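You operate a simulated robot arm through the tools that you are given. There is no shell and no other tool.

The job below is to be done with a simulated robot arm. You get a single attempt, and the scene is never put back.

TASK
Clamp the dull black shoe in the long grey cradle and polish it.
Fine: toe to the wall, yellow slider against the heel; polish from the black gloss tin on the green square brush, which goes back in its tub. Set down upright: what you pick out. What is to be rubbed or washed off counts as gone when no trace of it is left.

Only the result counts: the job must be done as asked and must still hold three seconds after the hand-in. Knocking over, shifting, dropping, spilling or breaking anything else fails it.

THE ROBOT
A 7-joint arm with a fingered hand on a trunk, on a base that moves. Base frame: it is fixed to the floor where the robot stands at the start and does not move with it; the origin is under the middle of the robot, x ahead of it, y to its left, z up. Readings come in m, degrees, newtons and seconds.
With the tool pointing down near the work surface it reaches from about 0.34 to 0.72 m from the robot's upright axis, wherever it stands. Its first joint turns from -69.0 to 172.0 degrees. Places, roughly: green square brush (3x3x13 cm) [0.7, 0.4, 1]; grey tub by the tin rack [0.7, 0.4, 1]; long grey cradle [0.5, 0.1, 0.9]; yellow slider of the long grey cradle [0.5, 0.3, 1]. Payload 3.4 kg.
Tool frame: the origin (TCP) lies between the finger pads and is the grasp point; the fingertips stand 0.025 m ahead of it; z points along the fingers, y is the line along which they close. The gripper opens to 0.088 m; its body begins 0.029 m behind the TCP. The gripper is a hand of 4 fingers: y runs from the thumb to the fingers, the wrist lies at [-0.013, -0.097, -0.162] in the tool frame, and closing takes about 1.5 s.
Orientation is told as [roll, pitch, yaw] about the base's x, y, z axes, in that order, counted from this pose: with the fingers straight down and the wrist toward the robot, the tool's x, y and z point along [0, 1, 0], [1, 0, 0] and [0, 0, -1] of the base frame.

THE INTERFACE
- The arm moves only by the tool nudge_tool. Its argument "targets" is a list of rows, each an object (a shift or turn left out is 0, a gripper value left out holds the last) with "offset": the shift along the tool's x, y, z in m, a list of three; "rotation": the turn, a rotation vector about the tool's x, y, z in degrees, a list of three; "grip": the opening, from 0 (shut) to 1 (fully open). In form: [{"offset": [tx, ty, tz], "rotation": [ax, ay, az], "grip": grip}, ...]. A call has 1 to 20 rows; each row shifts and turns the commanded pose from where the row before left it, along the tool's axes as they then stand. Rows are played at 5 a second. More than 0.05 m and 8.6 degrees between two rows, or a gripper value outside its range, and nothing of the call is played. Where a pose cannot be reached the arm comes as near as it can. A force on the tool above 70 N (or 10 N above the force at the start of the call, whichever is more), or a blocked arm, ends the call early, and 0.2 s more pass. The fingers move at their own pace (about 0.108 m/s each) and stop on an object; they squeeze with about 22 N. The grip force told is the motor's: it shows also when the fingers shut on nothing. Time passes only in rows, and 0.2 s behind the last, so rows that do not move let the fingers close. It gives the time, the measured TCP pose, the force on the tool (base axes), the opening and the grip force at its end, in the units of the frame above (readings bear some noise), with the torque about the TCP (base axes, N m) and any sound that the robot's microphone picked up.
- Cameras (640 x 400 px; columns grow to the right, rows downward): "scene" is now at [0.1162, 0.0405, 1.3962]; the picture's right is [0.53, -0.85, 0.00], its down [-0.65, -0.41, -0.64] and it looks along [0.54, 0.34, -0.77] (base axes); focal length 214 px, centre (320, 200). "wrist" rides on the gripper at [0.064, -0.083, -0.098] in the tool frame; the picture's right is [-0.62, 0.37, -0.69], its down [-0.72, -0.63, 0.30] and it looks along [-0.32, 0.68, 0.65] (tool axes); focal length 265 px, centre (320, 200). There is no depth. A picture from a camera that has moved, and an enlarged one, comes with that camera's place and axes in the base frame and with its lens.
- grab_frame(camera): a new picture of that camera. It takes no simulated time.
- move_column(by): slides the trunk up (or, below 0, down) by that many m; the arm and the scene camera ride with it, the base frame stays. It gives what a move gives, with no picture.
- roll_base(legs): drives the robot by 1 to 6 legs, each [ahead, left, turn to the left] in m, m and degrees, along the robot's own axes; the way and the turn of a leg run together, so that a leg with both is an arc; at most 1.5 m and 180 degrees a leg. The arm and the cameras ride along, it lands a little off, and it stops where it bumps. It gives what a move gives.
- hand_shape(shape): the hand has 4 fingers and takes this shape, open, in about a second: jaw (thumb against the fingers, like two jaws); tri (thumb and two fingers); tip (a fingertip pinch); poke (one finger out to press); point (the index stretched); flat (the hand flat); cup (the hand cupped); fist (a fist). The gripper value then closes the fingers along that shape, each until it touches; the sizes above hold for jaw. It gives what a move gives, with no picture.
- pan_tilt(pan, tilt): turns the head with the scene camera to pan (to the left, within 86 degrees either way) and tilt (down, from -29 to 69), counted from straight ahead of the robot. It gives what a move gives.
- inspect(camera, box): a new picture of the part [left, top, right, bottom] of that camera's present view, enlarged. It takes no simulated time.
- hand_in(): hands the job in; it is judged then, once.

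Places have to be worked out from the pictures, the camera data and where the tool is seen. Open the gripper and draw the arm clear of the work before you hand the job in, unless the task says otherwise.

The tools are called after "Emit:" by a JSON object that holds its "method" and its "body". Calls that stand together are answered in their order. nudge_tool: Moves the arm, as the interface text tells. Its arguments: {"type":"object","properties":{"targets":{"type":"array","items":{"type":"object","properties":{"offset":{"type":"array","items":{"type":"number"}},"rotation":{"type":"array","items":{"type":"number"}},"grip":{"type":"number"}}}}},"required":["targets"]} The other tools are called the same way: move_column (by) moves the trunk up or down; hand_shape (shape) gives the hand a shape; roll_base (legs) drives the base; pan_tilt (pan, tilt) turns the head that bears the scene camera; grab_frame (camera) takes a picture; inspect (camera, box) takes an enlarged picture of a part of a camera's view; hand_in () hands the job in.

At the start:

```text
time: 0.0
position: [0.1652, -0.1466, 0.573]
orientation: [0.7, 37.0, -1.9]
wrist_force: [-0.4, -0.3, 0.2]
ft_torque: [-0.04, -0.01, 0.01]
gripper_width: 0.0877
gripper_force: 0.0
shape: jaw
trunk travel left (down, up): [-0.725, 0.115]
robot x, y, heading: [-0.0027, -0.0018, -0.0]
head pan, tilt (commanded): [32.2, 50.5]
```

scene: 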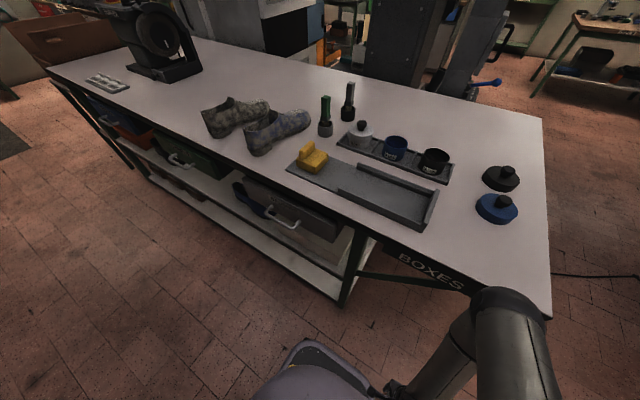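
wrist: 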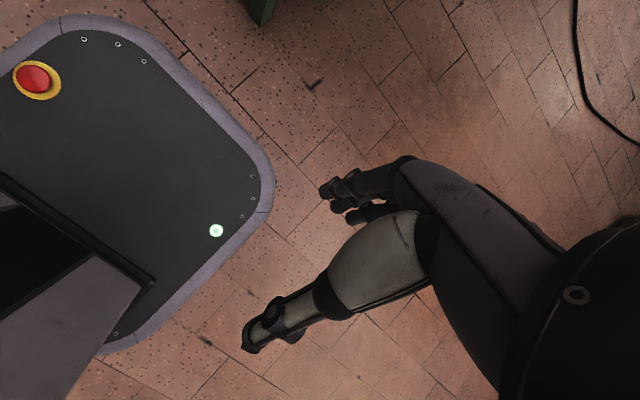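

I begin by looking closer at the bench: the shoes, the brushes, tins and cradle.

Emit:
{"method": "inspect", "body": {"camera": "scene", "box": [190, 80, 350, 180]}}

Emit:
{"method": "inspect", "body": {"camera": "scene", "box": [280, 80, 460, 230]}}

Emit:
{"method": "inspect", "body": {"camera": "scene", "box": [400, 130, 560, 230]}}

```text
4.00 times, centred on (270, 130) of scene
camera zoom: at [0.1162, 0.0405, 1.3962], right [0.53, -0.85, 0.0], down [-0.65, -0.41, -0.64], along [0.54, 0.34, -0.77], focal length 858 px, centre (520, 480)
```

zoom: 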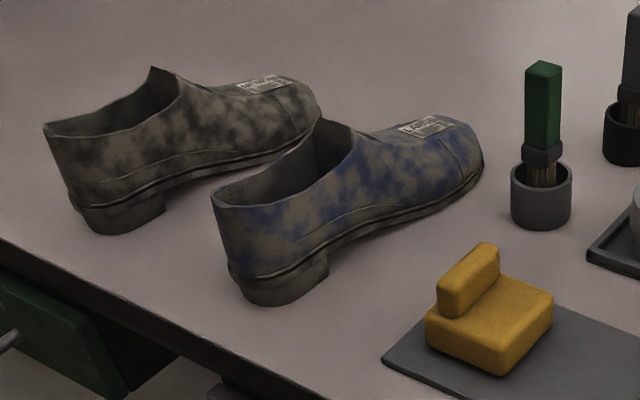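

```text
2.67 times, centred on (370, 155) of scene
camera zoom: at [0.1162, 0.0405, 1.3962], right [0.53, -0.85, 0.0], down [-0.65, -0.41, -0.64], along [0.54, 0.34, -0.77], focal length 572 px, centre (187, 320)
```

zoom: 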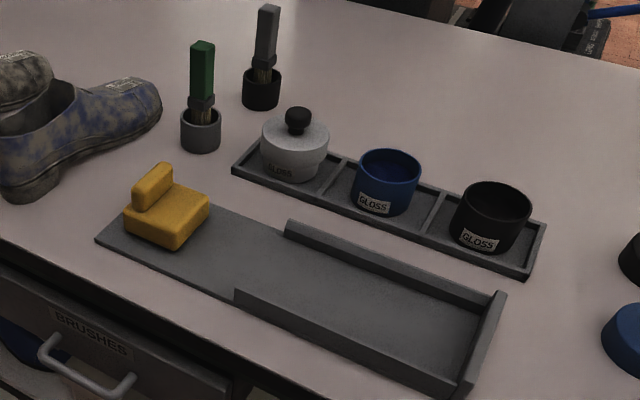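

```text
4.00 times, centred on (480, 180) of scene
camera zoom: at [0.1162, 0.0405, 1.3962], right [0.53, -0.85, 0.0], down [-0.65, -0.41, -0.64], along [0.54, 0.34, -0.77], focal length 858 px, centre (-320, 280)
```

zoom: 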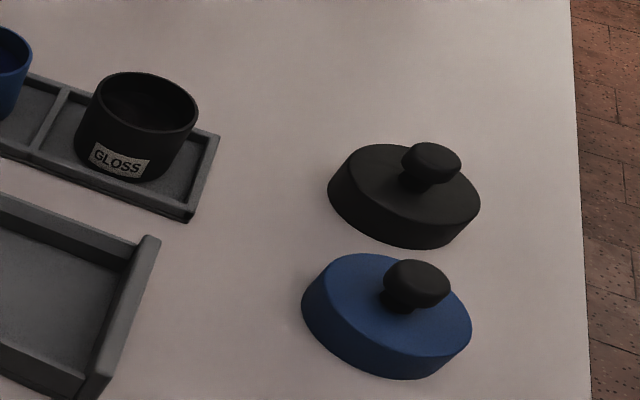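

The black dull shoe is the left one; both open tins and the cradle are visible. I raise the trunk to get a second viewpoint for triangulating.

Emit:
{"method": "move_column", "body": {"by": 0.11}}

Emit:
{"method": "grab_frame", "body": {"camera": "scene"}}

```text
time: 1.4
position: [0.1641, -0.1467, 0.6831]
orientation: [0.6, 37.0, -1.9]
wrist_force: [0.4, 0.7, -0.7]
ft_torque: [-0.01, 0.0, -0.02]
gripper_width: 0.0877
gripper_force: 0.1
shape: jaw
trunk travel left (down, up): [-0.835, 0.005]
robot x, y, heading: [-0.0009, -0.0014, 0.1]
head pan, tilt (commanded): [32.2, 50.5]
```

```text
taken
camera scene: at [0.1163, 0.0404, 1.5062], right [0.53, -0.85, 0.0], down [-0.65, -0.41, -0.64], along [0.54, 0.34, -0.77], focal length 214 px, centre (320, 200)
```

scene: 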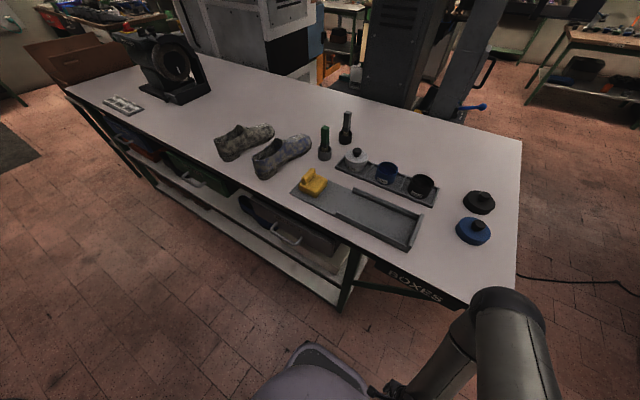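

I take enlarged crops at this height to get accurate pixel coordinates.

Emit:
{"method": "inspect", "body": {"camera": "scene", "box": [200, 100, 360, 200]}}

Emit:
{"method": "inspect", "body": {"camera": "scene", "box": [285, 105, 445, 255]}}

Emit:
{"method": "inspect", "body": {"camera": "scene", "box": [390, 120, 550, 320]}}

```text
4.00 times, centred on (280, 150) of scene
camera zoom: at [0.1163, 0.0404, 1.5062], right [0.53, -0.85, 0.0], down [-0.65, -0.41, -0.64], along [0.54, 0.34, -0.77], focal length 858 px, centre (480, 400)
```

zoom: 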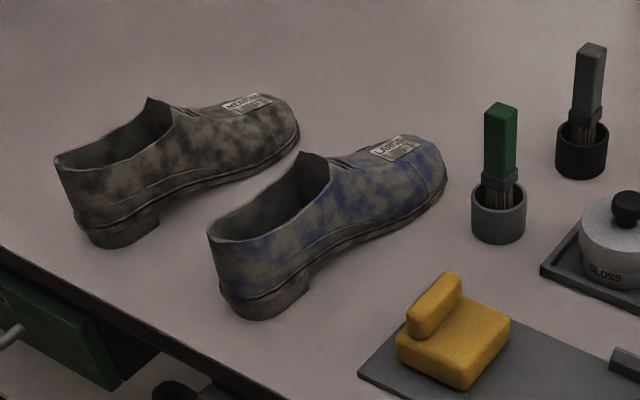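

```text
2.67 times, centred on (365, 180) of scene
camera zoom: at [0.1163, 0.0404, 1.5062], right [0.53, -0.85, 0.0], down [-0.65, -0.41, -0.64], along [0.54, 0.34, -0.77], focal length 572 px, centre (200, 253)
```

zoom: 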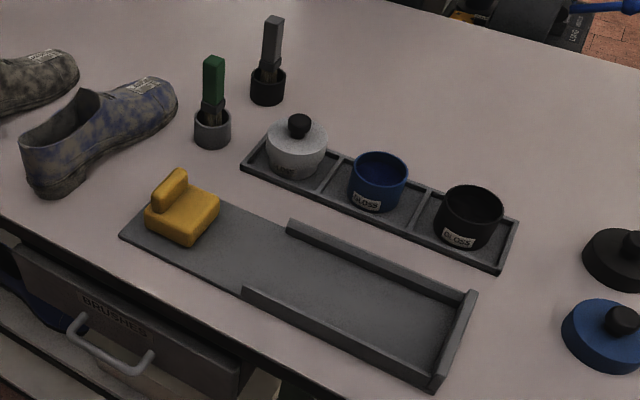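

```text
2.00 times, centred on (470, 220) of scene
camera zoom: at [0.1163, 0.0404, 1.5062], right [0.53, -0.85, 0.0], down [-0.65, -0.41, -0.64], along [0.54, 0.34, -0.77], focal length 429 px, centre (20, 160)
```

zoom: 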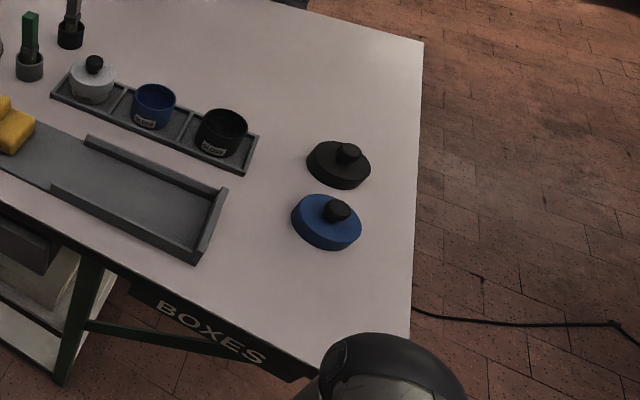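

The bench top is at about z = 0.945, front edge near x = 0.42; cradle spans x 0.477–0.606, y −0.02–0.39, and the black shoe lies with heel near (0.48, 0.74), toe near (0.71, 0.65). I lift the hand up clear of the bench first.

Emit:
{"method": "nudge_tool", "body": {"targets": [{"offset": [0, -0.0285, -0.038]}, {"offset": [0, -0.0285, -0.038]}, {"offset": [0, -0.0285, -0.038]}, {"offset": [0, -0.0285, -0.038]}, {"offset": [0, -0.0285, -0.038]}, {"offset": [0, -0.0285, -0.038]}, {"offset": [0, -0.0285, -0.038]}, {"offset": [0, -0.0285, -0.038]}, {"offset": [0, -0.0285, -0.038]}, {"offset": [0, -0.0285, -0.038]}, {"offset": [0, -0.0285, -0.038]}, {"offset": [0, -0.0285, -0.038]}]}}

Emit:
{"method": "grab_frame", "body": {"camera": "scene"}}

```text
time: 4.0
position: [0.2823, -0.1552, 1.0394]
orientation: [0.5, 37.0, -1.9]
wrist_force: [-0.6, -0.7, 0.4]
ft_torque: [-0.03, 0.02, 0.04]
gripper_width: 0.0874
gripper_force: 0.1
shape: jaw
out of reach, approached as far as the arm can: row 3, 4, 5, 6, 7, 8, 9, 10, 11, 12
trunk travel left (down, up): [-0.835, 0.005]
robot x, y, heading: [0.0001, 0.0007, 0.0]
head pan, tilt (commanded): [32.2, 50.5]
```

```text
taken
camera scene: at [0.1157, 0.0405, 1.5063], right [0.53, -0.85, 0.0], down [-0.65, -0.41, -0.64], along [0.54, 0.34, -0.77], focal length 214 px, centre (320, 200)
```

scene: 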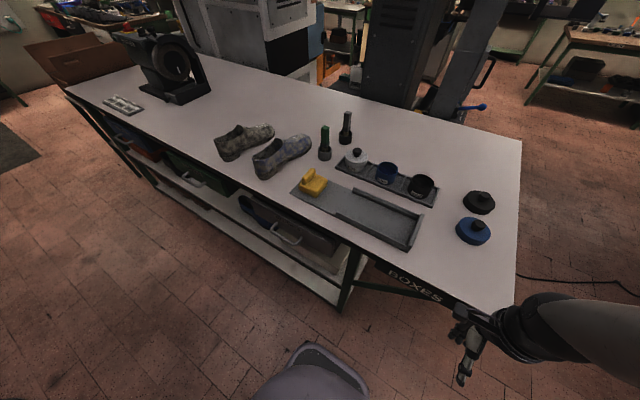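

The hand is clear above the bench height at its near side. I turn the fingers to vertical while moving forward a little.

Emit:
{"method": "nudge_tool", "body": {"targets": [{"offset": [0, 0.024, -0.018], "rotation": [-7.4, 0, 0]}, {"offset": [0, 0.0261, -0.0148], "rotation": [-7.4, 0, 0]}, {"offset": [0, 0.0278, -0.0113], "rotation": [-7.4, 0, 0]}, {"offset": [0, 0.029, -0.0077], "rotation": [-7.4, 0, 0]}, {"offset": [0, 0.0298, -0.0039], "rotation": [-7.4, 0, 0]}]}}

```text
time: 5.2
position: [0.4347, -0.1638, 1.0393]
orientation: [0.4, -0.2, -2.2]
wrist_force: [0.6, -0.8, 0.3]
ft_torque: [-0.01, 0.0, -0.01]
gripper_width: 0.0881
gripper_force: 0.0
shape: jaw
trunk travel left (down, up): [-0.835, 0.005]
robot x, y, heading: [-0.0019, 0.0008, -0.0]
head pan, tilt (commanded): [32.2, 50.5]
```

The commanded pose follows the reached one. I raise the hand to about z = 1.2 and then look with the wrist camera.

Emit:
{"method": "nudge_tool", "body": {"targets": [{"offset": [0, 0, -0.045]}, {"offset": [0, 0, -0.045]}, {"offset": [0, 0, -0.045]}, {"offset": [0, 0, -0.045]}]}}

Emit:
{"method": "grab_frame", "body": {"camera": "wrist"}}

Emit:
{"method": "grab_frame", "body": {"camera": "scene"}}

```text
time: 6.2
position: [0.4304, -0.1634, 1.0834]
orientation: [0.3, 0.0, -2.2]
wrist_force: [0.2, -0.2, 0.3]
ft_torque: [0.02, -0.01, -0.02]
gripper_width: 0.0881
gripper_force: 0.1
shape: jaw
out of reach, approached as far as the arm can: row 2, 3, 4
trunk travel left (down, up): [-0.835, 0.005]
robot x, y, heading: [0.0023, -0.0024, -0.0]
head pan, tilt (commanded): [32.2, 50.5]
```

```text
taken
camera wrist: at [0.3493, -0.0958, 1.1819], right [0.34, -0.64, 0.69], down [-0.66, -0.69, -0.31], along [0.67, -0.35, -0.66], focal length 265 px, centre (320, 200)
```

wrist: 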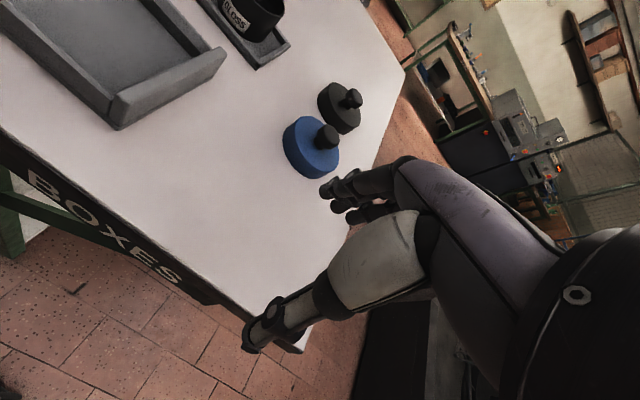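

```text
taken
camera scene: at [0.116, 0.0405, 1.5062], right [0.53, -0.85, 0.0], down [-0.65, -0.41, -0.64], along [0.54, 0.34, -0.77], focal length 214 px, centre (320, 200)
```

scene: 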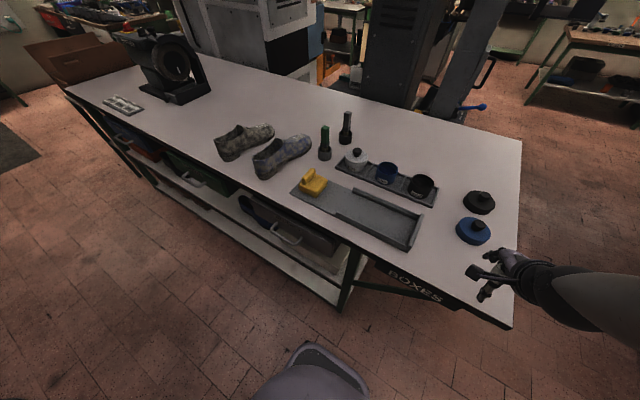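

With fingers straight down the arm tops out at z ≈ 1.083 here. I move toward the bench middle in free air and test how high it can go there.

Emit:
{"method": "nudge_tool", "body": {"targets": [{"offset": [0.045, 0.015, 0]}, {"offset": [0.045, 0.015, 0]}, {"offset": [0.045, 0.015, 0]}, {"offset": [0.045, 0.015, 0]}, {"offset": [0, 0, -0.045]}, {"offset": [0, 0, -0.045]}, {"offset": [0, 0, -0.045]}]}}

Emit:
{"method": "grab_frame", "body": {"camera": "scene"}}

```text
time: 7.8
position: [0.499, 0.0098, 1.2162]
orientation: [-0.2, 0.6, -2.3]
wrist_force: [-0.1, -0.5, -0.5]
ft_torque: [0.01, 0.01, 0.0]
gripper_width: 0.0879
gripper_force: 0.0
shape: jaw
trunk travel left (down, up): [-0.835, 0.005]
robot x, y, heading: [0.0025, 0.0019, 0.1]
head pan, tilt (commanded): [32.2, 50.5]
```

```text
taken
camera scene: at [0.1396, -0.0049, 1.5343], right [-0.03, -1.0, 0.0], down [-0.52, 0.02, -0.85], along [0.85, -0.03, -0.52], focal length 214 px, centre (320, 200)
```

scene: 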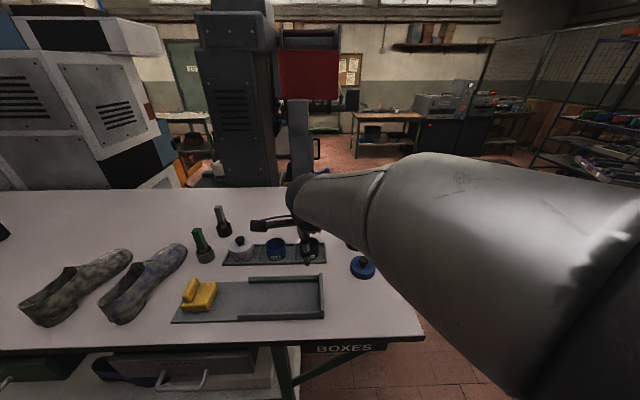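

The upper arm seems to have pushed the head aside when the hand went that high. I lower the hand a little and check whether the head comes back.

Emit:
{"method": "nudge_tool", "body": {"targets": [{"offset": [0, 0, 0.04]}, {"offset": [0, 0, 0.04]}]}}

Emit:
{"method": "grab_frame", "body": {"camera": "scene"}}

```text
time: 8.4
position: [0.5043, 0.0141, 1.1433]
orientation: [0.1, -0.4, -2.1]
wrist_force: [0.0, 0.5, 1.7]
ft_torque: [0.0, 0.0, -0.02]
gripper_width: 0.0878
gripper_force: 0.0
shape: jaw
trunk travel left (down, up): [-0.835, 0.005]
robot x, y, heading: [0.0007, -0.0006, 0.0]
head pan, tilt (commanded): [32.2, 50.5]
```

```text
taken
camera scene: at [0.1207, 0.0456, 1.5164], right [0.54, -0.84, 0.0], down [-0.57, -0.37, -0.73], along [0.61, 0.4, -0.68], focal length 214 px, centre (320, 200)
```

scene: 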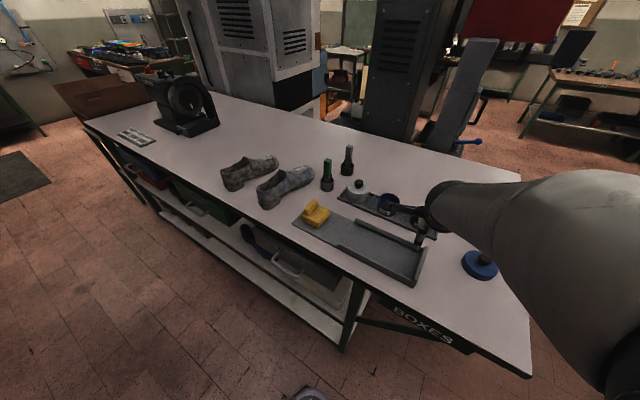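

The shoe needs the base further left; the hand at z = 1.14 clears everything on the bench (brush tops ≈ 1.07, shoes ≈ 1.05). I drive left 0.42 m and look again.

Emit:
{"method": "roll_base", "body": {"legs": [[0, 0.42, 0]]}}

Emit:
{"method": "pan_tilt", "body": {"pan": 10, "tilt": 55}}

Emit:
{"method": "grab_frame", "body": {"camera": "scene"}}

Emit:
{"method": "grab_frame", "body": {"camera": "wrist"}}

```text
time: 11.0
position: [0.5025, 0.4396, 1.1405]
orientation: [0.5, 0.0, -1.9]
wrist_force: [-0.2, -0.6, -0.1]
ft_torque: [0.01, 0.02, 0.0]
gripper_width: 0.0879
gripper_force: 0.0
shape: jaw
trunk travel left (down, up): [-0.835, 0.005]
robot x, y, heading: [-0.0015, 0.4232, 0.2]
head pan, tilt (commanded): [32.2, 50.5]
```

```text
time: 11.9
position: [0.5023, 0.4403, 1.1412]
orientation: [0.5, 0.0, -2.0]
wrist_force: [-1.0, -0.2, -0.5]
ft_torque: [0.01, -0.01, -0.02]
gripper_width: 0.088
gripper_force: 0.0
shape: jaw
trunk travel left (down, up): [-0.835, 0.005]
robot x, y, heading: [0.0025, 0.4201, 0.2]
head pan, tilt (commanded): [10.0, 55.0]
```

```text
taken
camera scene: at [0.119, 0.4715, 1.5178], right [0.57, -0.82, 0.0], down [-0.55, -0.38, -0.74], along [0.61, 0.42, -0.67], focal length 214 px, centre (320, 200)
```

scene: 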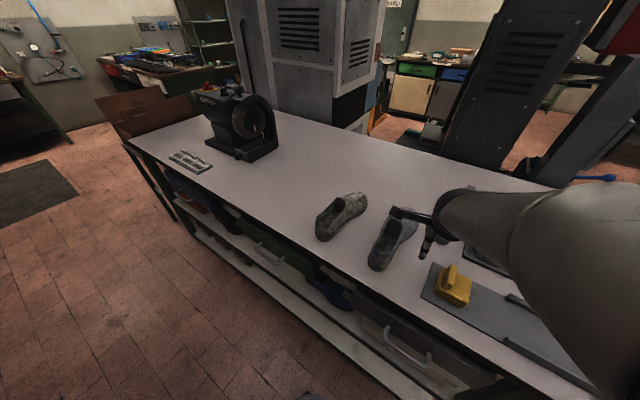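

```text
taken
camera wrist: at [0.4208, 0.5055, 1.2404], right [0.35, -0.64, 0.69], down [-0.65, -0.69, -0.31], along [0.67, -0.34, -0.66], focal length 265 px, centre (320, 200)
```

wrist: 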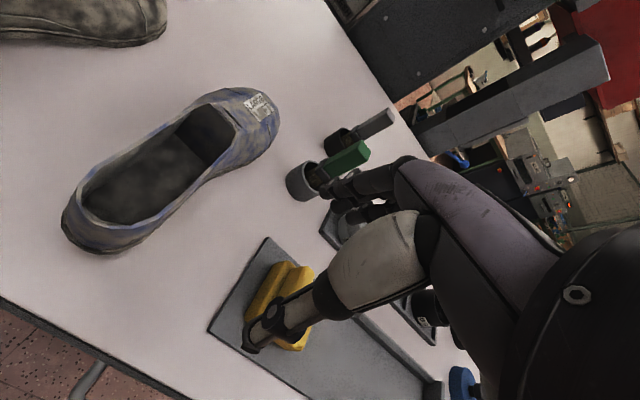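

The wrist camera gives a good view. I move the hand left over the bench so the wrist camera looks at the black shoe.

Emit:
{"method": "nudge_tool", "body": {"targets": [{"offset": [0.045, 0, 0]}, {"offset": [0.045, 0, 0]}, {"offset": [0.045, 0, 0]}, {"offset": [0.045, 0, 0]}, {"offset": [0.045, 0, 0]}]}}

Emit:
{"method": "grab_frame", "body": {"camera": "wrist"}}

Emit:
{"method": "grab_frame", "body": {"camera": "scene"}}

```text
time: 13.1
position: [0.5249, 0.6539, 1.1542]
orientation: [2.1, 0.4, -4.1]
wrist_force: [0.9, 0.7, 0.2]
ft_torque: [-0.02, -0.01, -0.01]
gripper_width: 0.0878
gripper_force: 0.0
shape: jaw
trunk travel left (down, up): [-0.835, 0.005]
robot x, y, heading: [-0.0008, 0.4233, 0.5]
head pan, tilt (commanded): [10.0, 55.0]
```

```text
taken
camera wrist: at [0.4446, 0.7197, 1.2551], right [0.32, -0.67, 0.67], down [-0.68, -0.66, -0.33], along [0.66, -0.35, -0.67], focal length 265 px, centre (320, 200)
```

wrist: 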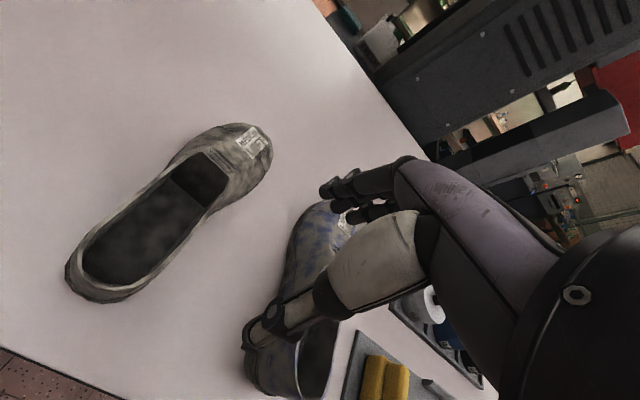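

```text
taken
camera scene: at [0.124, 0.4407, 1.5001], right [0.18, -0.98, 0.0], down [-0.81, -0.15, -0.57], along [0.56, 0.1, -0.82], focal length 214 px, centre (320, 200)
```

scene: 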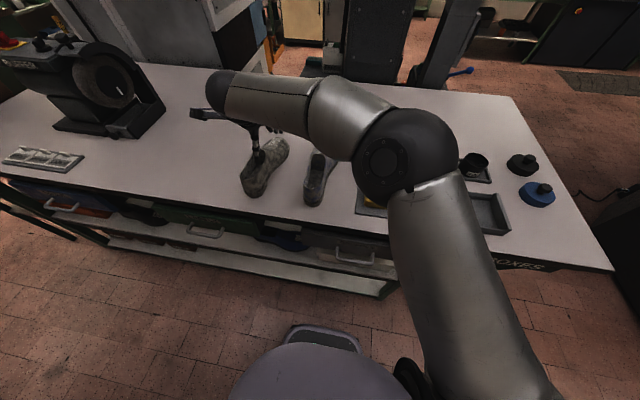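

I take a closer look at the black shoe in both cameras.

Emit:
{"method": "inspect", "body": {"camera": "wrist", "box": [40, 90, 320, 310]}}

Emit:
{"method": "inspect", "body": {"camera": "scene", "box": [200, 100, 360, 220]}}

```text
1.82 times, centred on (180, 200) of wrist
camera zoom: at [0.4446, 0.7197, 1.2551], right [0.32, -0.67, 0.67], down [-0.68, -0.66, -0.33], along [0.66, -0.35, -0.67], focal length 483 px, centre (574, 200)
```

zoom: 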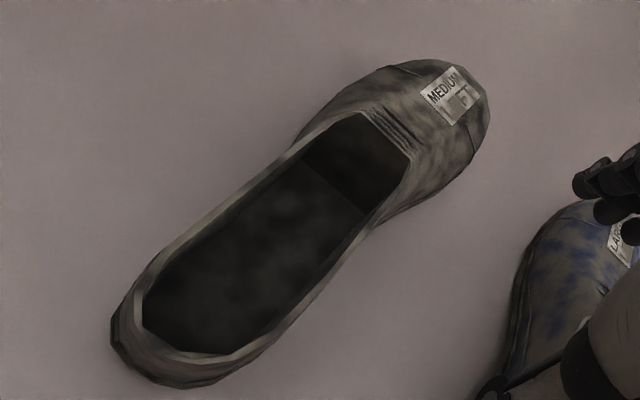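

```text
3.33 times, centred on (280, 160) of scene
camera zoom: at [0.124, 0.4407, 1.5001], right [0.18, -0.98, 0.0], down [-0.81, -0.15, -0.57], along [0.56, 0.1, -0.82], focal length 715 px, centre (453, 333)
```

zoom: 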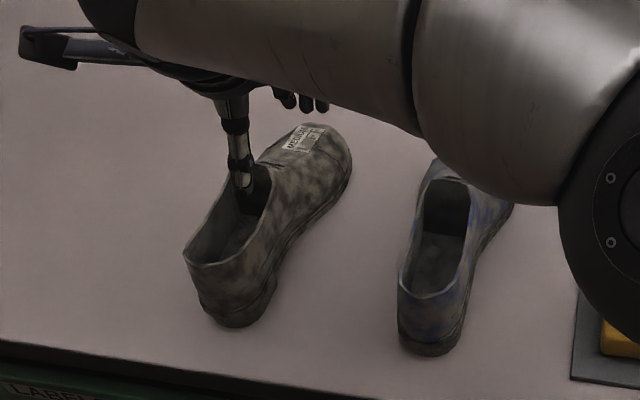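

The label reads MEDIUM; the shoe's waist (front of the opening) is around (0.60, 0.712), width ≈ 0.06–0.07 and top ≈ 1.033, axis about −13°. I move the hand above it and turn the closing line across the shoe.

Emit:
{"method": "nudge_tool", "body": {"targets": [{"offset": [0.021, 0.0237, 0]}, {"offset": [0.021, 0.0237, 0]}, {"offset": [0.021, 0.0237, 0]}, {"rotation": [0, 0, -8]}, {"rotation": [0, 0, -8]}, {"rotation": [0, 0, -8]}, {"rotation": [0, 0, -8]}, {"rotation": [0, 0, -8]}, {"rotation": [0, 0, -8]}, {"rotation": [0, 0, -8]}, {"rotation": [0, 0, -8]}, {"rotation": [0, 0, -8]}, {"rotation": [0, 0, -8]}]}}

Emit:
{"method": "grab_frame", "body": {"camera": "wrist"}}

Emit:
{"method": "grab_frame", "body": {"camera": "scene"}}

```text
time: 15.9
position: [0.5434, 0.6737, 1.1345]
orientation: [0.1, -0.5, 78.1]
wrist_force: [-0.1, -0.5, -0.1]
ft_torque: [0.03, -0.02, 0.01]
gripper_width: 0.0875
gripper_force: 0.0
shape: jaw
out of reach, approached as far as the arm can: row 1, 2, 3
trunk travel left (down, up): [-0.835, 0.005]
robot x, y, heading: [0.0018, 0.4211, 0.3]
head pan, tilt (commanded): [10.0, 55.0]
```

```text
taken
camera wrist: at [0.4626, 0.6049, 1.2324], right [0.68, 0.23, 0.69], down [0.57, -0.76, -0.31], along [0.46, 0.61, -0.65], focal length 265 px, centre (320, 200)
```

wrist: 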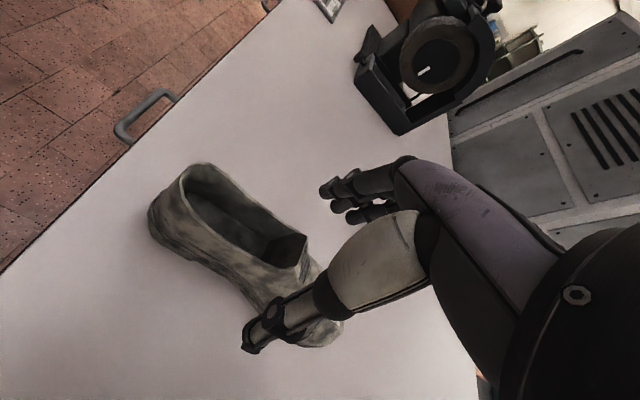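

```text
taken
camera scene: at [0.1218, 0.4375, 1.5003], right [0.18, -0.98, 0.0], down [-0.81, -0.15, -0.57], along [0.56, 0.1, -0.82], focal length 214 px, centre (320, 200)
```

scene: 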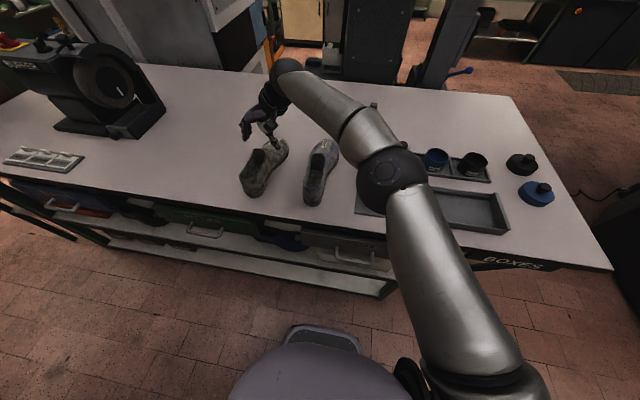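

The turn works. I take an enlarged wrist picture of the shoe to refine its pose.

Emit:
{"method": "inspect", "body": {"camera": "wrist", "box": [130, 140, 370, 370]}}

Emit:
{"method": "inspect", "body": {"camera": "scene", "box": [220, 100, 360, 220]}}

```text
1.74 times, centred on (250, 255) of wrist
camera zoom: at [0.4626, 0.6049, 1.2324], right [0.68, 0.23, 0.69], down [0.57, -0.76, -0.31], along [0.46, 0.61, -0.65], focal length 462 px, centre (442, 104)
```

zoom: 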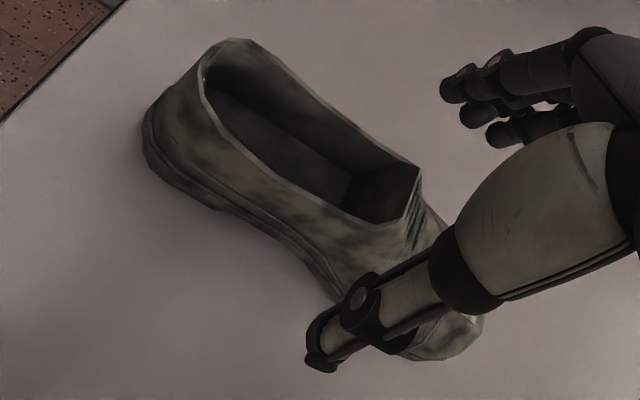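

```text
3.33 times, centred on (290, 160) of scene
camera zoom: at [0.1218, 0.4375, 1.5003], right [0.18, -0.98, 0.0], down [-0.81, -0.15, -0.57], along [0.56, 0.1, -0.82], focal length 715 px, centre (420, 333)
```

zoom: 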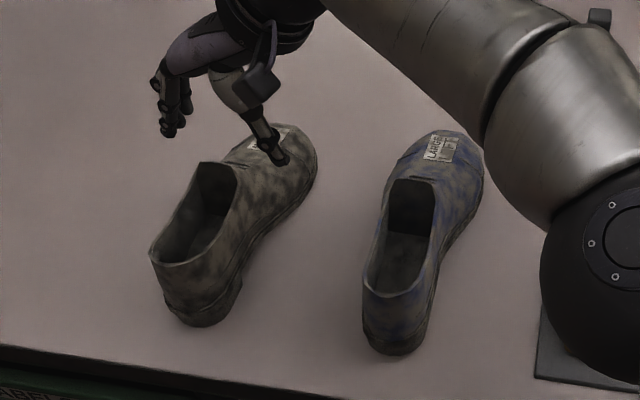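

The shoe axis comes out at about −11.5°, so yaw 78° fits. I centre the hand over the waist at (0.600, 0.710) at the present height.

Emit:
{"method": "nudge_tool", "body": {"targets": [{"offset": [-0.016, 0.0157, 0]}, {"offset": [-0.016, 0.0157, 0]}, {"offset": [-0.016, 0.0157, 0]}, {}]}}

Emit:
{"method": "grab_frame", "body": {"camera": "wrist"}}

Emit:
{"method": "inspect", "body": {"camera": "scene", "box": [220, 80, 360, 220]}}

```text
time: 16.9
position: [0.5419, 0.6735, 1.1347]
orientation: [0.0, -0.4, 78.0]
wrist_force: [-0.8, 0.3, -0.5]
ft_torque: [-0.01, -0.01, 0.01]
gripper_width: 0.0875
gripper_force: 0.0
shape: jaw
out of reach, approached as far as the arm can: row 1, 2, 3
trunk travel left (down, up): [-0.835, 0.005]
robot x, y, heading: [0.0031, 0.4213, 0.2]
head pan, tilt (commanded): [10.0, 55.0]
```

```text
taken
camera wrist: at [0.4622, 0.6047, 1.2324], right [0.68, 0.23, 0.69], down [0.57, -0.76, -0.31], along [0.46, 0.61, -0.65], focal length 265 px, centre (320, 200)
```

wrist: 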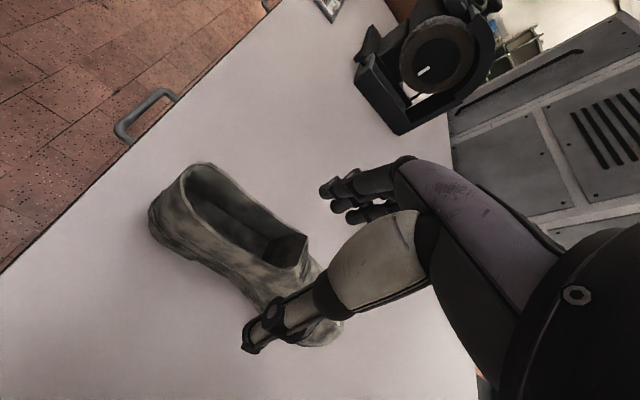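

```text
2.86 times, centred on (290, 150) of scene
camera zoom: at [0.1216, 0.437, 1.5004], right [0.18, -0.98, 0.0], down [-0.81, -0.15, -0.57], along [0.56, 0.1, -0.82], focal length 613 px, centre (406, 343)
```

zoom: 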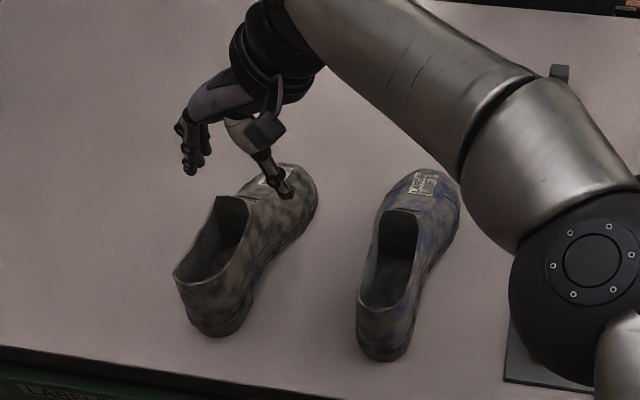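

The reach is limited because the arm's shoulder sits to the right of the robot's middle. I drive the base a further 0.15 m left and 0.06 m ahead, hand staying at z = 1.135 clear of the shoes.

Emit:
{"method": "roll_base", "body": {"legs": [[0.06, 0.15, 0]]}}

Emit:
{"method": "grab_frame", "body": {"camera": "scene"}}

Emit:
{"method": "grab_frame", "body": {"camera": "wrist"}}

```text
time: 18.3
position: [0.6006, 0.8177, 1.1352]
orientation: [0.2, -0.5, 78.1]
wrist_force: [-0.3, -0.4, 0.3]
ft_torque: [-0.01, -0.02, 0.0]
gripper_width: 0.0878
gripper_force: 0.0
shape: jaw
trunk travel left (down, up): [-0.835, 0.005]
robot x, y, heading: [0.0554, 0.5658, 0.1]
head pan, tilt (commanded): [10.0, 55.0]
```

```text
taken
camera scene: at [0.1795, 0.5807, 1.5004], right [0.18, -0.98, 0.0], down [-0.81, -0.15, -0.57], along [0.56, 0.1, -0.82], focal length 214 px, centre (320, 200)
```

scene: 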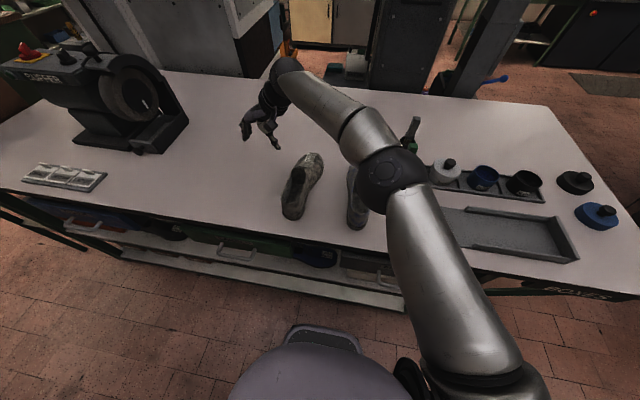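

```text
taken
camera wrist: at [0.5203, 0.7484, 1.2325], right [0.68, 0.23, 0.69], down [0.57, -0.76, -0.31], along [0.46, 0.61, -0.65], focal length 265 px, centre (320, 200)
```

wrist: 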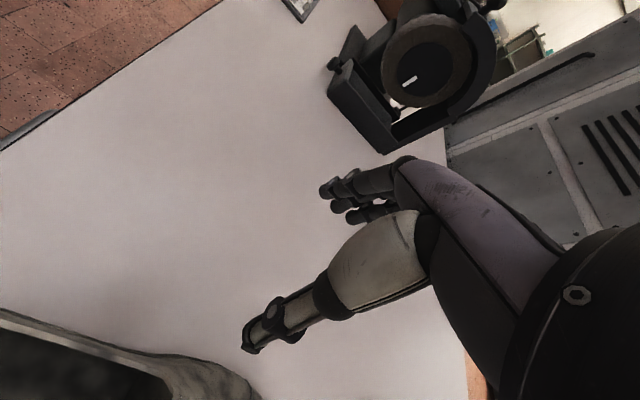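

I now have an unobstructed view of the shoe; I zoom in to refine its place, and move the hand back right over the waist.

Emit:
{"method": "inspect", "body": {"camera": "scene", "box": [260, 140, 380, 240]}}

Emit:
{"method": "nudge_tool", "body": {"targets": [{"offset": [-0.0074, -0.0352, 0]}, {"offset": [-0.0074, -0.0352, 0]}, {"offset": [-0.0074, -0.0352, 0]}, {}]}}

Emit:
{"method": "grab_frame", "body": {"camera": "wrist"}}

Emit:
{"method": "inspect", "body": {"camera": "scene", "box": [240, 80, 380, 240]}}

```text
4.00 times, centred on (320, 190) of scene
camera zoom: at [0.1795, 0.5807, 1.5004], right [0.18, -0.98, 0.0], down [-0.81, -0.15, -0.57], along [0.56, 0.1, -0.82], focal length 858 px, centre (320, 240)
```

zoom: 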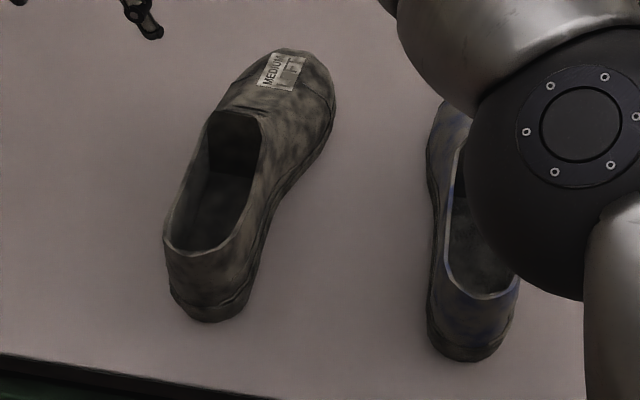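

```text
time: 19.3
position: [0.5979, 0.7109, 1.1336]
orientation: [0.2, -0.4, 77.9]
wrist_force: [-0.2, -0.3, -0.4]
ft_torque: [-0.03, 0.02, 0.0]
gripper_width: 0.088
gripper_force: 0.1
shape: jaw
trunk travel left (down, up): [-0.835, 0.005]
robot x, y, heading: [0.06, 0.5683, 0.5]
head pan, tilt (commanded): [10.0, 55.0]
```

```text
taken
camera wrist: at [0.5179, 0.642, 1.2311], right [0.68, 0.23, 0.69], down [0.57, -0.76, -0.31], along [0.46, 0.61, -0.65], focal length 265 px, centre (320, 200)
```

wrist: 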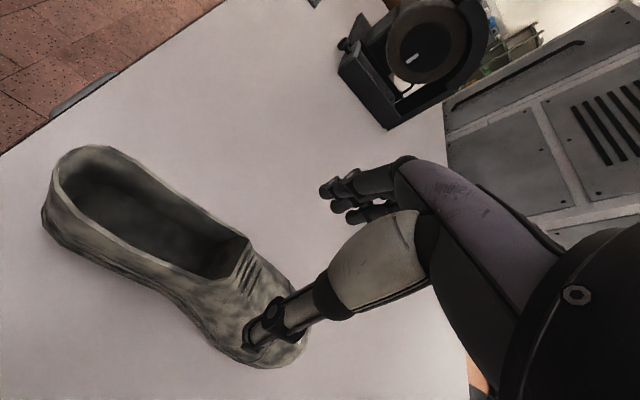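

```text
2.50 times, centred on (310, 160) of scene
camera zoom: at [0.1798, 0.5816, 1.5003], right [0.18, -0.98, 0.0], down [-0.81, -0.15, -0.57], along [0.56, 0.1, -0.82], focal length 536 px, centre (345, 300)
```

zoom: 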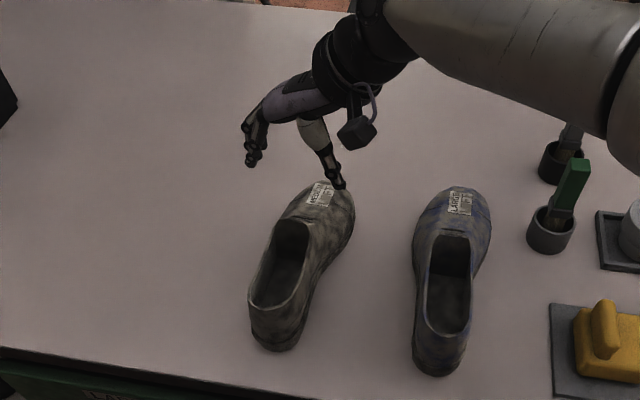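

Refined: the opening's front spans y 0.70–0.74 at x ≈ 0.597 and the shoe axis is about −4°. I turn 8° more, centre at (0.60, 0.7195) and descend partway.

Emit:
{"method": "nudge_tool", "body": {"targets": [{"offset": [0.0, 0.0088, 0], "rotation": [0, 0, -8]}, {"offset": [0, 0, 0.025]}, {"offset": [0, 0, 0.025]}, {"offset": [0, 0, 0.02]}, {}]}}

Emit:
{"method": "grab_frame", "body": {"camera": "wrist"}}

Emit:
{"method": "inspect", "body": {"camera": "scene", "box": [240, 80, 380, 240]}}

```text
time: 20.5
position: [0.6018, 0.7185, 1.0624]
orientation: [0.0, -0.4, 86.0]
wrist_force: [0.5, 0.5, 0.6]
ft_torque: [0.02, 0.0, -0.02]
gripper_width: 0.0879
gripper_force: 0.1
shape: jaw
trunk travel left (down, up): [-0.835, 0.005]
robot x, y, heading: [0.0579, 0.5677, 0.3]
head pan, tilt (commanded): [10.0, 55.0]
```

```text
taken
camera wrist: at [0.5325, 0.6384, 1.1606], right [0.64, 0.32, 0.7], down [0.67, -0.68, -0.31], along [0.37, 0.66, -0.65], focal length 265 px, centre (320, 200)
```

wrist: 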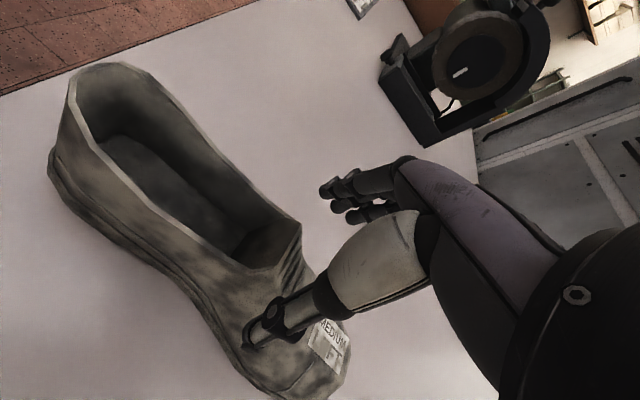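

```text
2.50 times, centred on (310, 160) of scene
camera zoom: at [0.1793, 0.5804, 1.5004], right [0.18, -0.98, 0.0], down [-0.81, -0.15, -0.57], along [0.56, 0.1, -0.82], focal length 536 px, centre (345, 300)
```

zoom: 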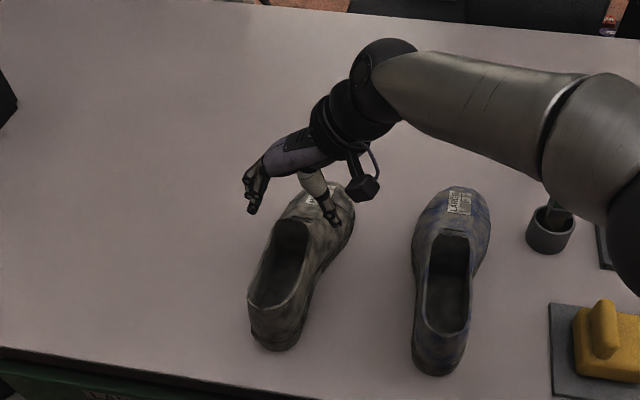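

The jaws straddle the waist as seen from both cameras. I shift slightly to (0.597, 0.7155), descend to z ≈ 1.012 and watch the forces.

Emit:
{"method": "nudge_tool", "body": {"targets": [{"offset": [0.0048, -0.0033, 0.01]}, {"offset": [0, 0, 0.015]}, {"offset": [0, 0, 0.015]}, {"offset": [0, 0, 0.01]}, {}]}}

Emit:
{"method": "grab_frame", "body": {"camera": "wrist"}}

Emit:
{"method": "inspect", "body": {"camera": "scene", "box": [240, 100, 360, 240]}}

```text
time: 21.7
position: [0.5974, 0.7149, 1.0143]
orientation: [0.0, -0.4, 86.1]
wrist_force: [-0.9, 0.0, -0.5]
ft_torque: [-0.01, 0.01, -0.03]
gripper_width: 0.0879
gripper_force: 0.1
shape: jaw
trunk travel left (down, up): [-0.835, 0.005]
robot x, y, heading: [0.0523, 0.5692, 0.2]
head pan, tilt (commanded): [10.0, 55.0]
```

```text
taken
camera wrist: at [0.5281, 0.6361, 1.1122], right [0.64, 0.32, 0.7], down [0.67, -0.68, -0.31], along [0.37, 0.66, -0.65], focal length 265 px, centre (320, 200)
```

wrist: 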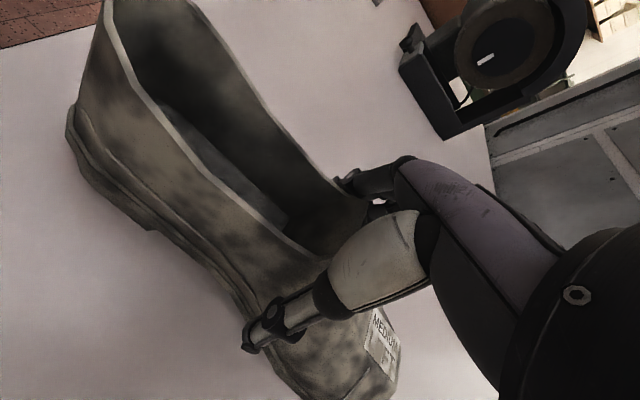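

```text
2.86 times, centred on (300, 170) of scene
camera zoom: at [0.1795, 0.5806, 1.5004], right [0.18, -0.98, 0.0], down [-0.81, -0.15, -0.57], along [0.56, 0.1, -0.82], focal length 613 px, centre (377, 286)
```

zoom: 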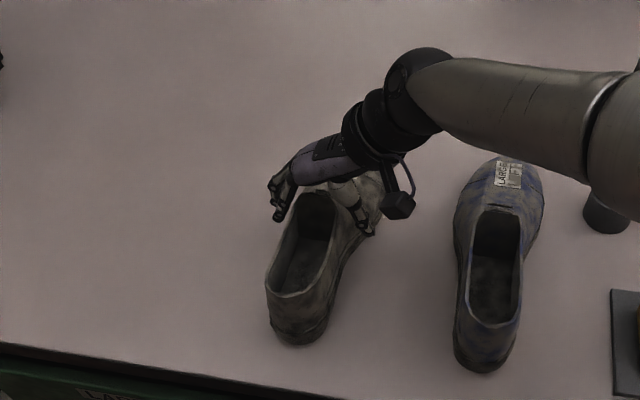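

The hand straddles the waist without contact. I close the fingers.

Emit:
{"method": "nudge_tool", "body": {"targets": [{"grip": 0}, {}, {}, {}, {}, {}, {}, {}, {}, {}]}}

Emit:
{"method": "grab_frame", "body": {"camera": "wrist"}}

Emit:
{"method": "inspect", "body": {"camera": "scene", "box": [240, 100, 360, 240]}}

```text
time: 23.9
position: [0.5992, 0.7159, 1.0151]
orientation: [0.0, -0.4, 86.0]
wrist_force: [-0.5, 0.6, 0.1]
ft_torque: [0.0, 0.03, 0.11]
gripper_width: 0.0569
gripper_force: 22.1
shape: jaw
trunk travel left (down, up): [-0.835, 0.005]
robot x, y, heading: [0.0566, 0.5667, 0.3]
head pan, tilt (commanded): [10.0, 55.0]
```

```text
taken
camera wrist: at [0.528, 0.6361, 1.1124], right [0.64, 0.32, 0.7], down [0.67, -0.68, -0.31], along [0.37, 0.66, -0.65], focal length 265 px, centre (320, 200)
```

wrist: 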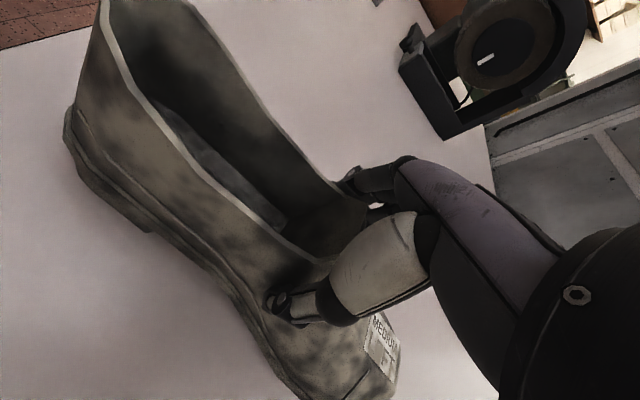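

```text
2.86 times, centred on (300, 170) of scene
camera zoom: at [0.1793, 0.5806, 1.5004], right [0.18, -0.98, 0.0], down [-0.81, -0.15, -0.57], along [0.56, 0.1, -0.82], focal length 613 px, centre (377, 286)
```

zoom: 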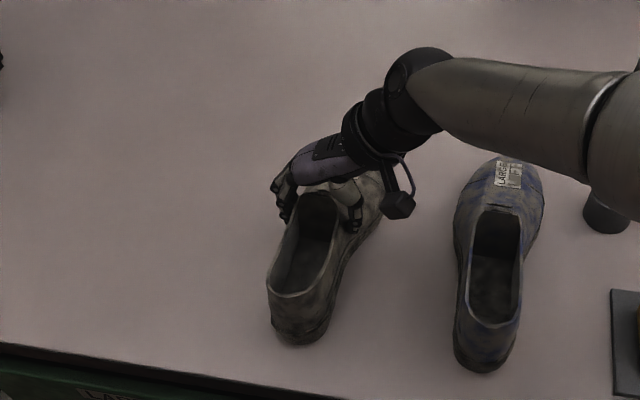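

Gripped at 0.057 m width with 22 N. I lift a little and check weight and attitude.

Emit:
{"method": "nudge_tool", "body": {"targets": [{"offset": [0, 0, -0.01]}, {"offset": [0, 0, -0.015]}, {"offset": [0, 0, -0.015]}, {}]}}

Emit:
{"method": "grab_frame", "body": {"camera": "wrist"}}

Emit:
{"method": "inspect", "body": {"camera": "scene", "box": [240, 100, 360, 240]}}

```text
time: 24.9
position: [0.5985, 0.7158, 1.0526]
orientation: [0.0, -0.4, 86.0]
wrist_force: [0.2, -0.1, -4.2]
ft_torque: [0.04, 0.1, -0.01]
gripper_width: 0.0569
gripper_force: 22.1
shape: jaw
trunk travel left (down, up): [-0.835, 0.005]
robot x, y, heading: [0.0557, 0.5717, 0.3]
head pan, tilt (commanded): [10.0, 55.0]
```

```text
taken
camera wrist: at [0.528, 0.6371, 1.1505], right [0.64, 0.32, 0.69], down [0.67, -0.68, -0.31], along [0.37, 0.66, -0.65], focal length 265 px, centre (320, 200)
```

wrist: 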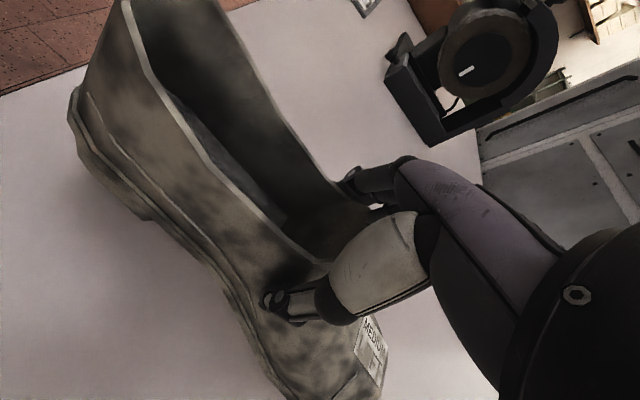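

```text
2.86 times, centred on (300, 170) of scene
camera zoom: at [0.1805, 0.5807, 1.5003], right [0.18, -0.98, 0.0], down [-0.81, -0.15, -0.57], along [0.56, 0.1, -0.82], focal length 613 px, centre (377, 286)
```

zoom: 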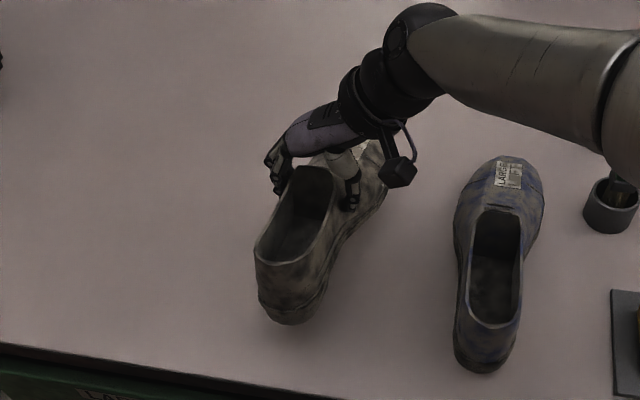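

The shoe weighs about 4.2 N and dipped slightly toe-down but holds. I raise it further.

Emit:
{"method": "nudge_tool", "body": {"targets": [{"offset": [0, 0, -0.025]}, {"offset": [0, 0, -0.025]}, {"offset": [0, 0, -0.025]}, {"offset": [0, 0, -0.02]}, {}]}}

Emit:
{"method": "grab_frame", "body": {"camera": "wrist"}}

Emit:
{"method": "grab_frame", "body": {"camera": "scene"}}

```text
time: 26.1
position: [0.5975, 0.7171, 1.1478]
orientation: [0.1, -0.4, 86.1]
wrist_force: [-0.6, 0.1, -3.0]
ft_torque: [0.02, 0.05, -0.01]
gripper_width: 0.0567
gripper_force: 21.6
shape: jaw
trunk travel left (down, up): [-0.835, 0.005]
robot x, y, heading: [0.058, 0.5691, 0.1]
head pan, tilt (commanded): [10.0, 55.0]
```

```text
taken
camera wrist: at [0.5274, 0.6372, 1.2465], right [0.64, 0.32, 0.69], down [0.67, -0.68, -0.31], along [0.37, 0.66, -0.65], focal length 265 px, centre (320, 200)
```

wrist: 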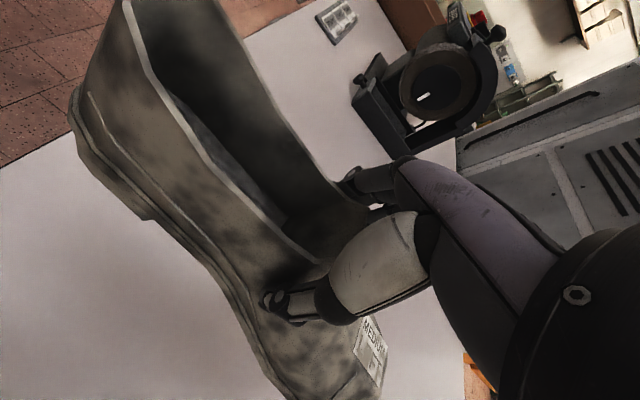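

```text
taken
camera scene: at [0.1807, 0.5807, 1.5003], right [0.18, -0.98, 0.0], down [-0.81, -0.15, -0.57], along [0.56, 0.1, -0.82], focal length 214 px, centre (320, 200)
```

scene: 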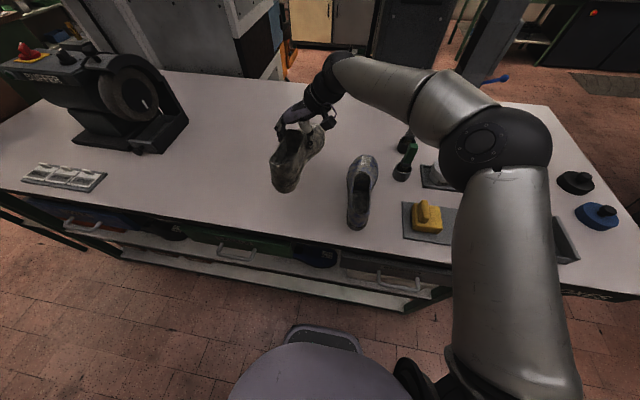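

The grip is stable. I turn the shoe toward yaw 0 (toe to −y) in two steps while up here.

Emit:
{"method": "nudge_tool", "body": {"targets": [{"rotation": [0, 0, 7.2]}, {"rotation": [0, 0, 7.2]}, {"rotation": [0, 0, 7.2]}, {"rotation": [0, 0, 7.2]}, {"rotation": [0, 0, 7.2]}, {"rotation": [0, 0, 7.2]}, {}]}}

Emit:
{"method": "grab_frame", "body": {"camera": "scene"}}

```text
time: 27.7
position: [0.5984, 0.7164, 1.1481]
orientation: [0.4, -0.3, 42.7]
wrist_force: [-0.1, -0.7, -4.1]
ft_torque: [0.04, 0.05, 0.0]
gripper_width: 0.0569
gripper_force: 21.5
shape: jaw
trunk travel left (down, up): [-0.835, 0.005]
robot x, y, heading: [0.0607, 0.568, 0.3]
head pan, tilt (commanded): [10.0, 55.0]
```

```text
taken
camera scene: at [0.1808, 0.5802, 1.5002], right [0.18, -0.98, 0.0], down [-0.81, -0.15, -0.57], along [0.56, 0.1, -0.82], focal length 214 px, centre (320, 200)
```

scene: 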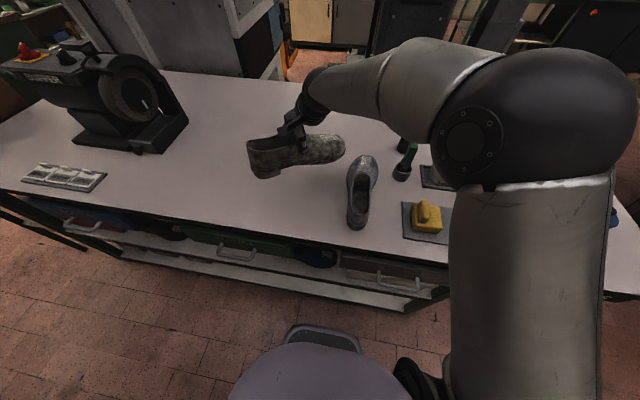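

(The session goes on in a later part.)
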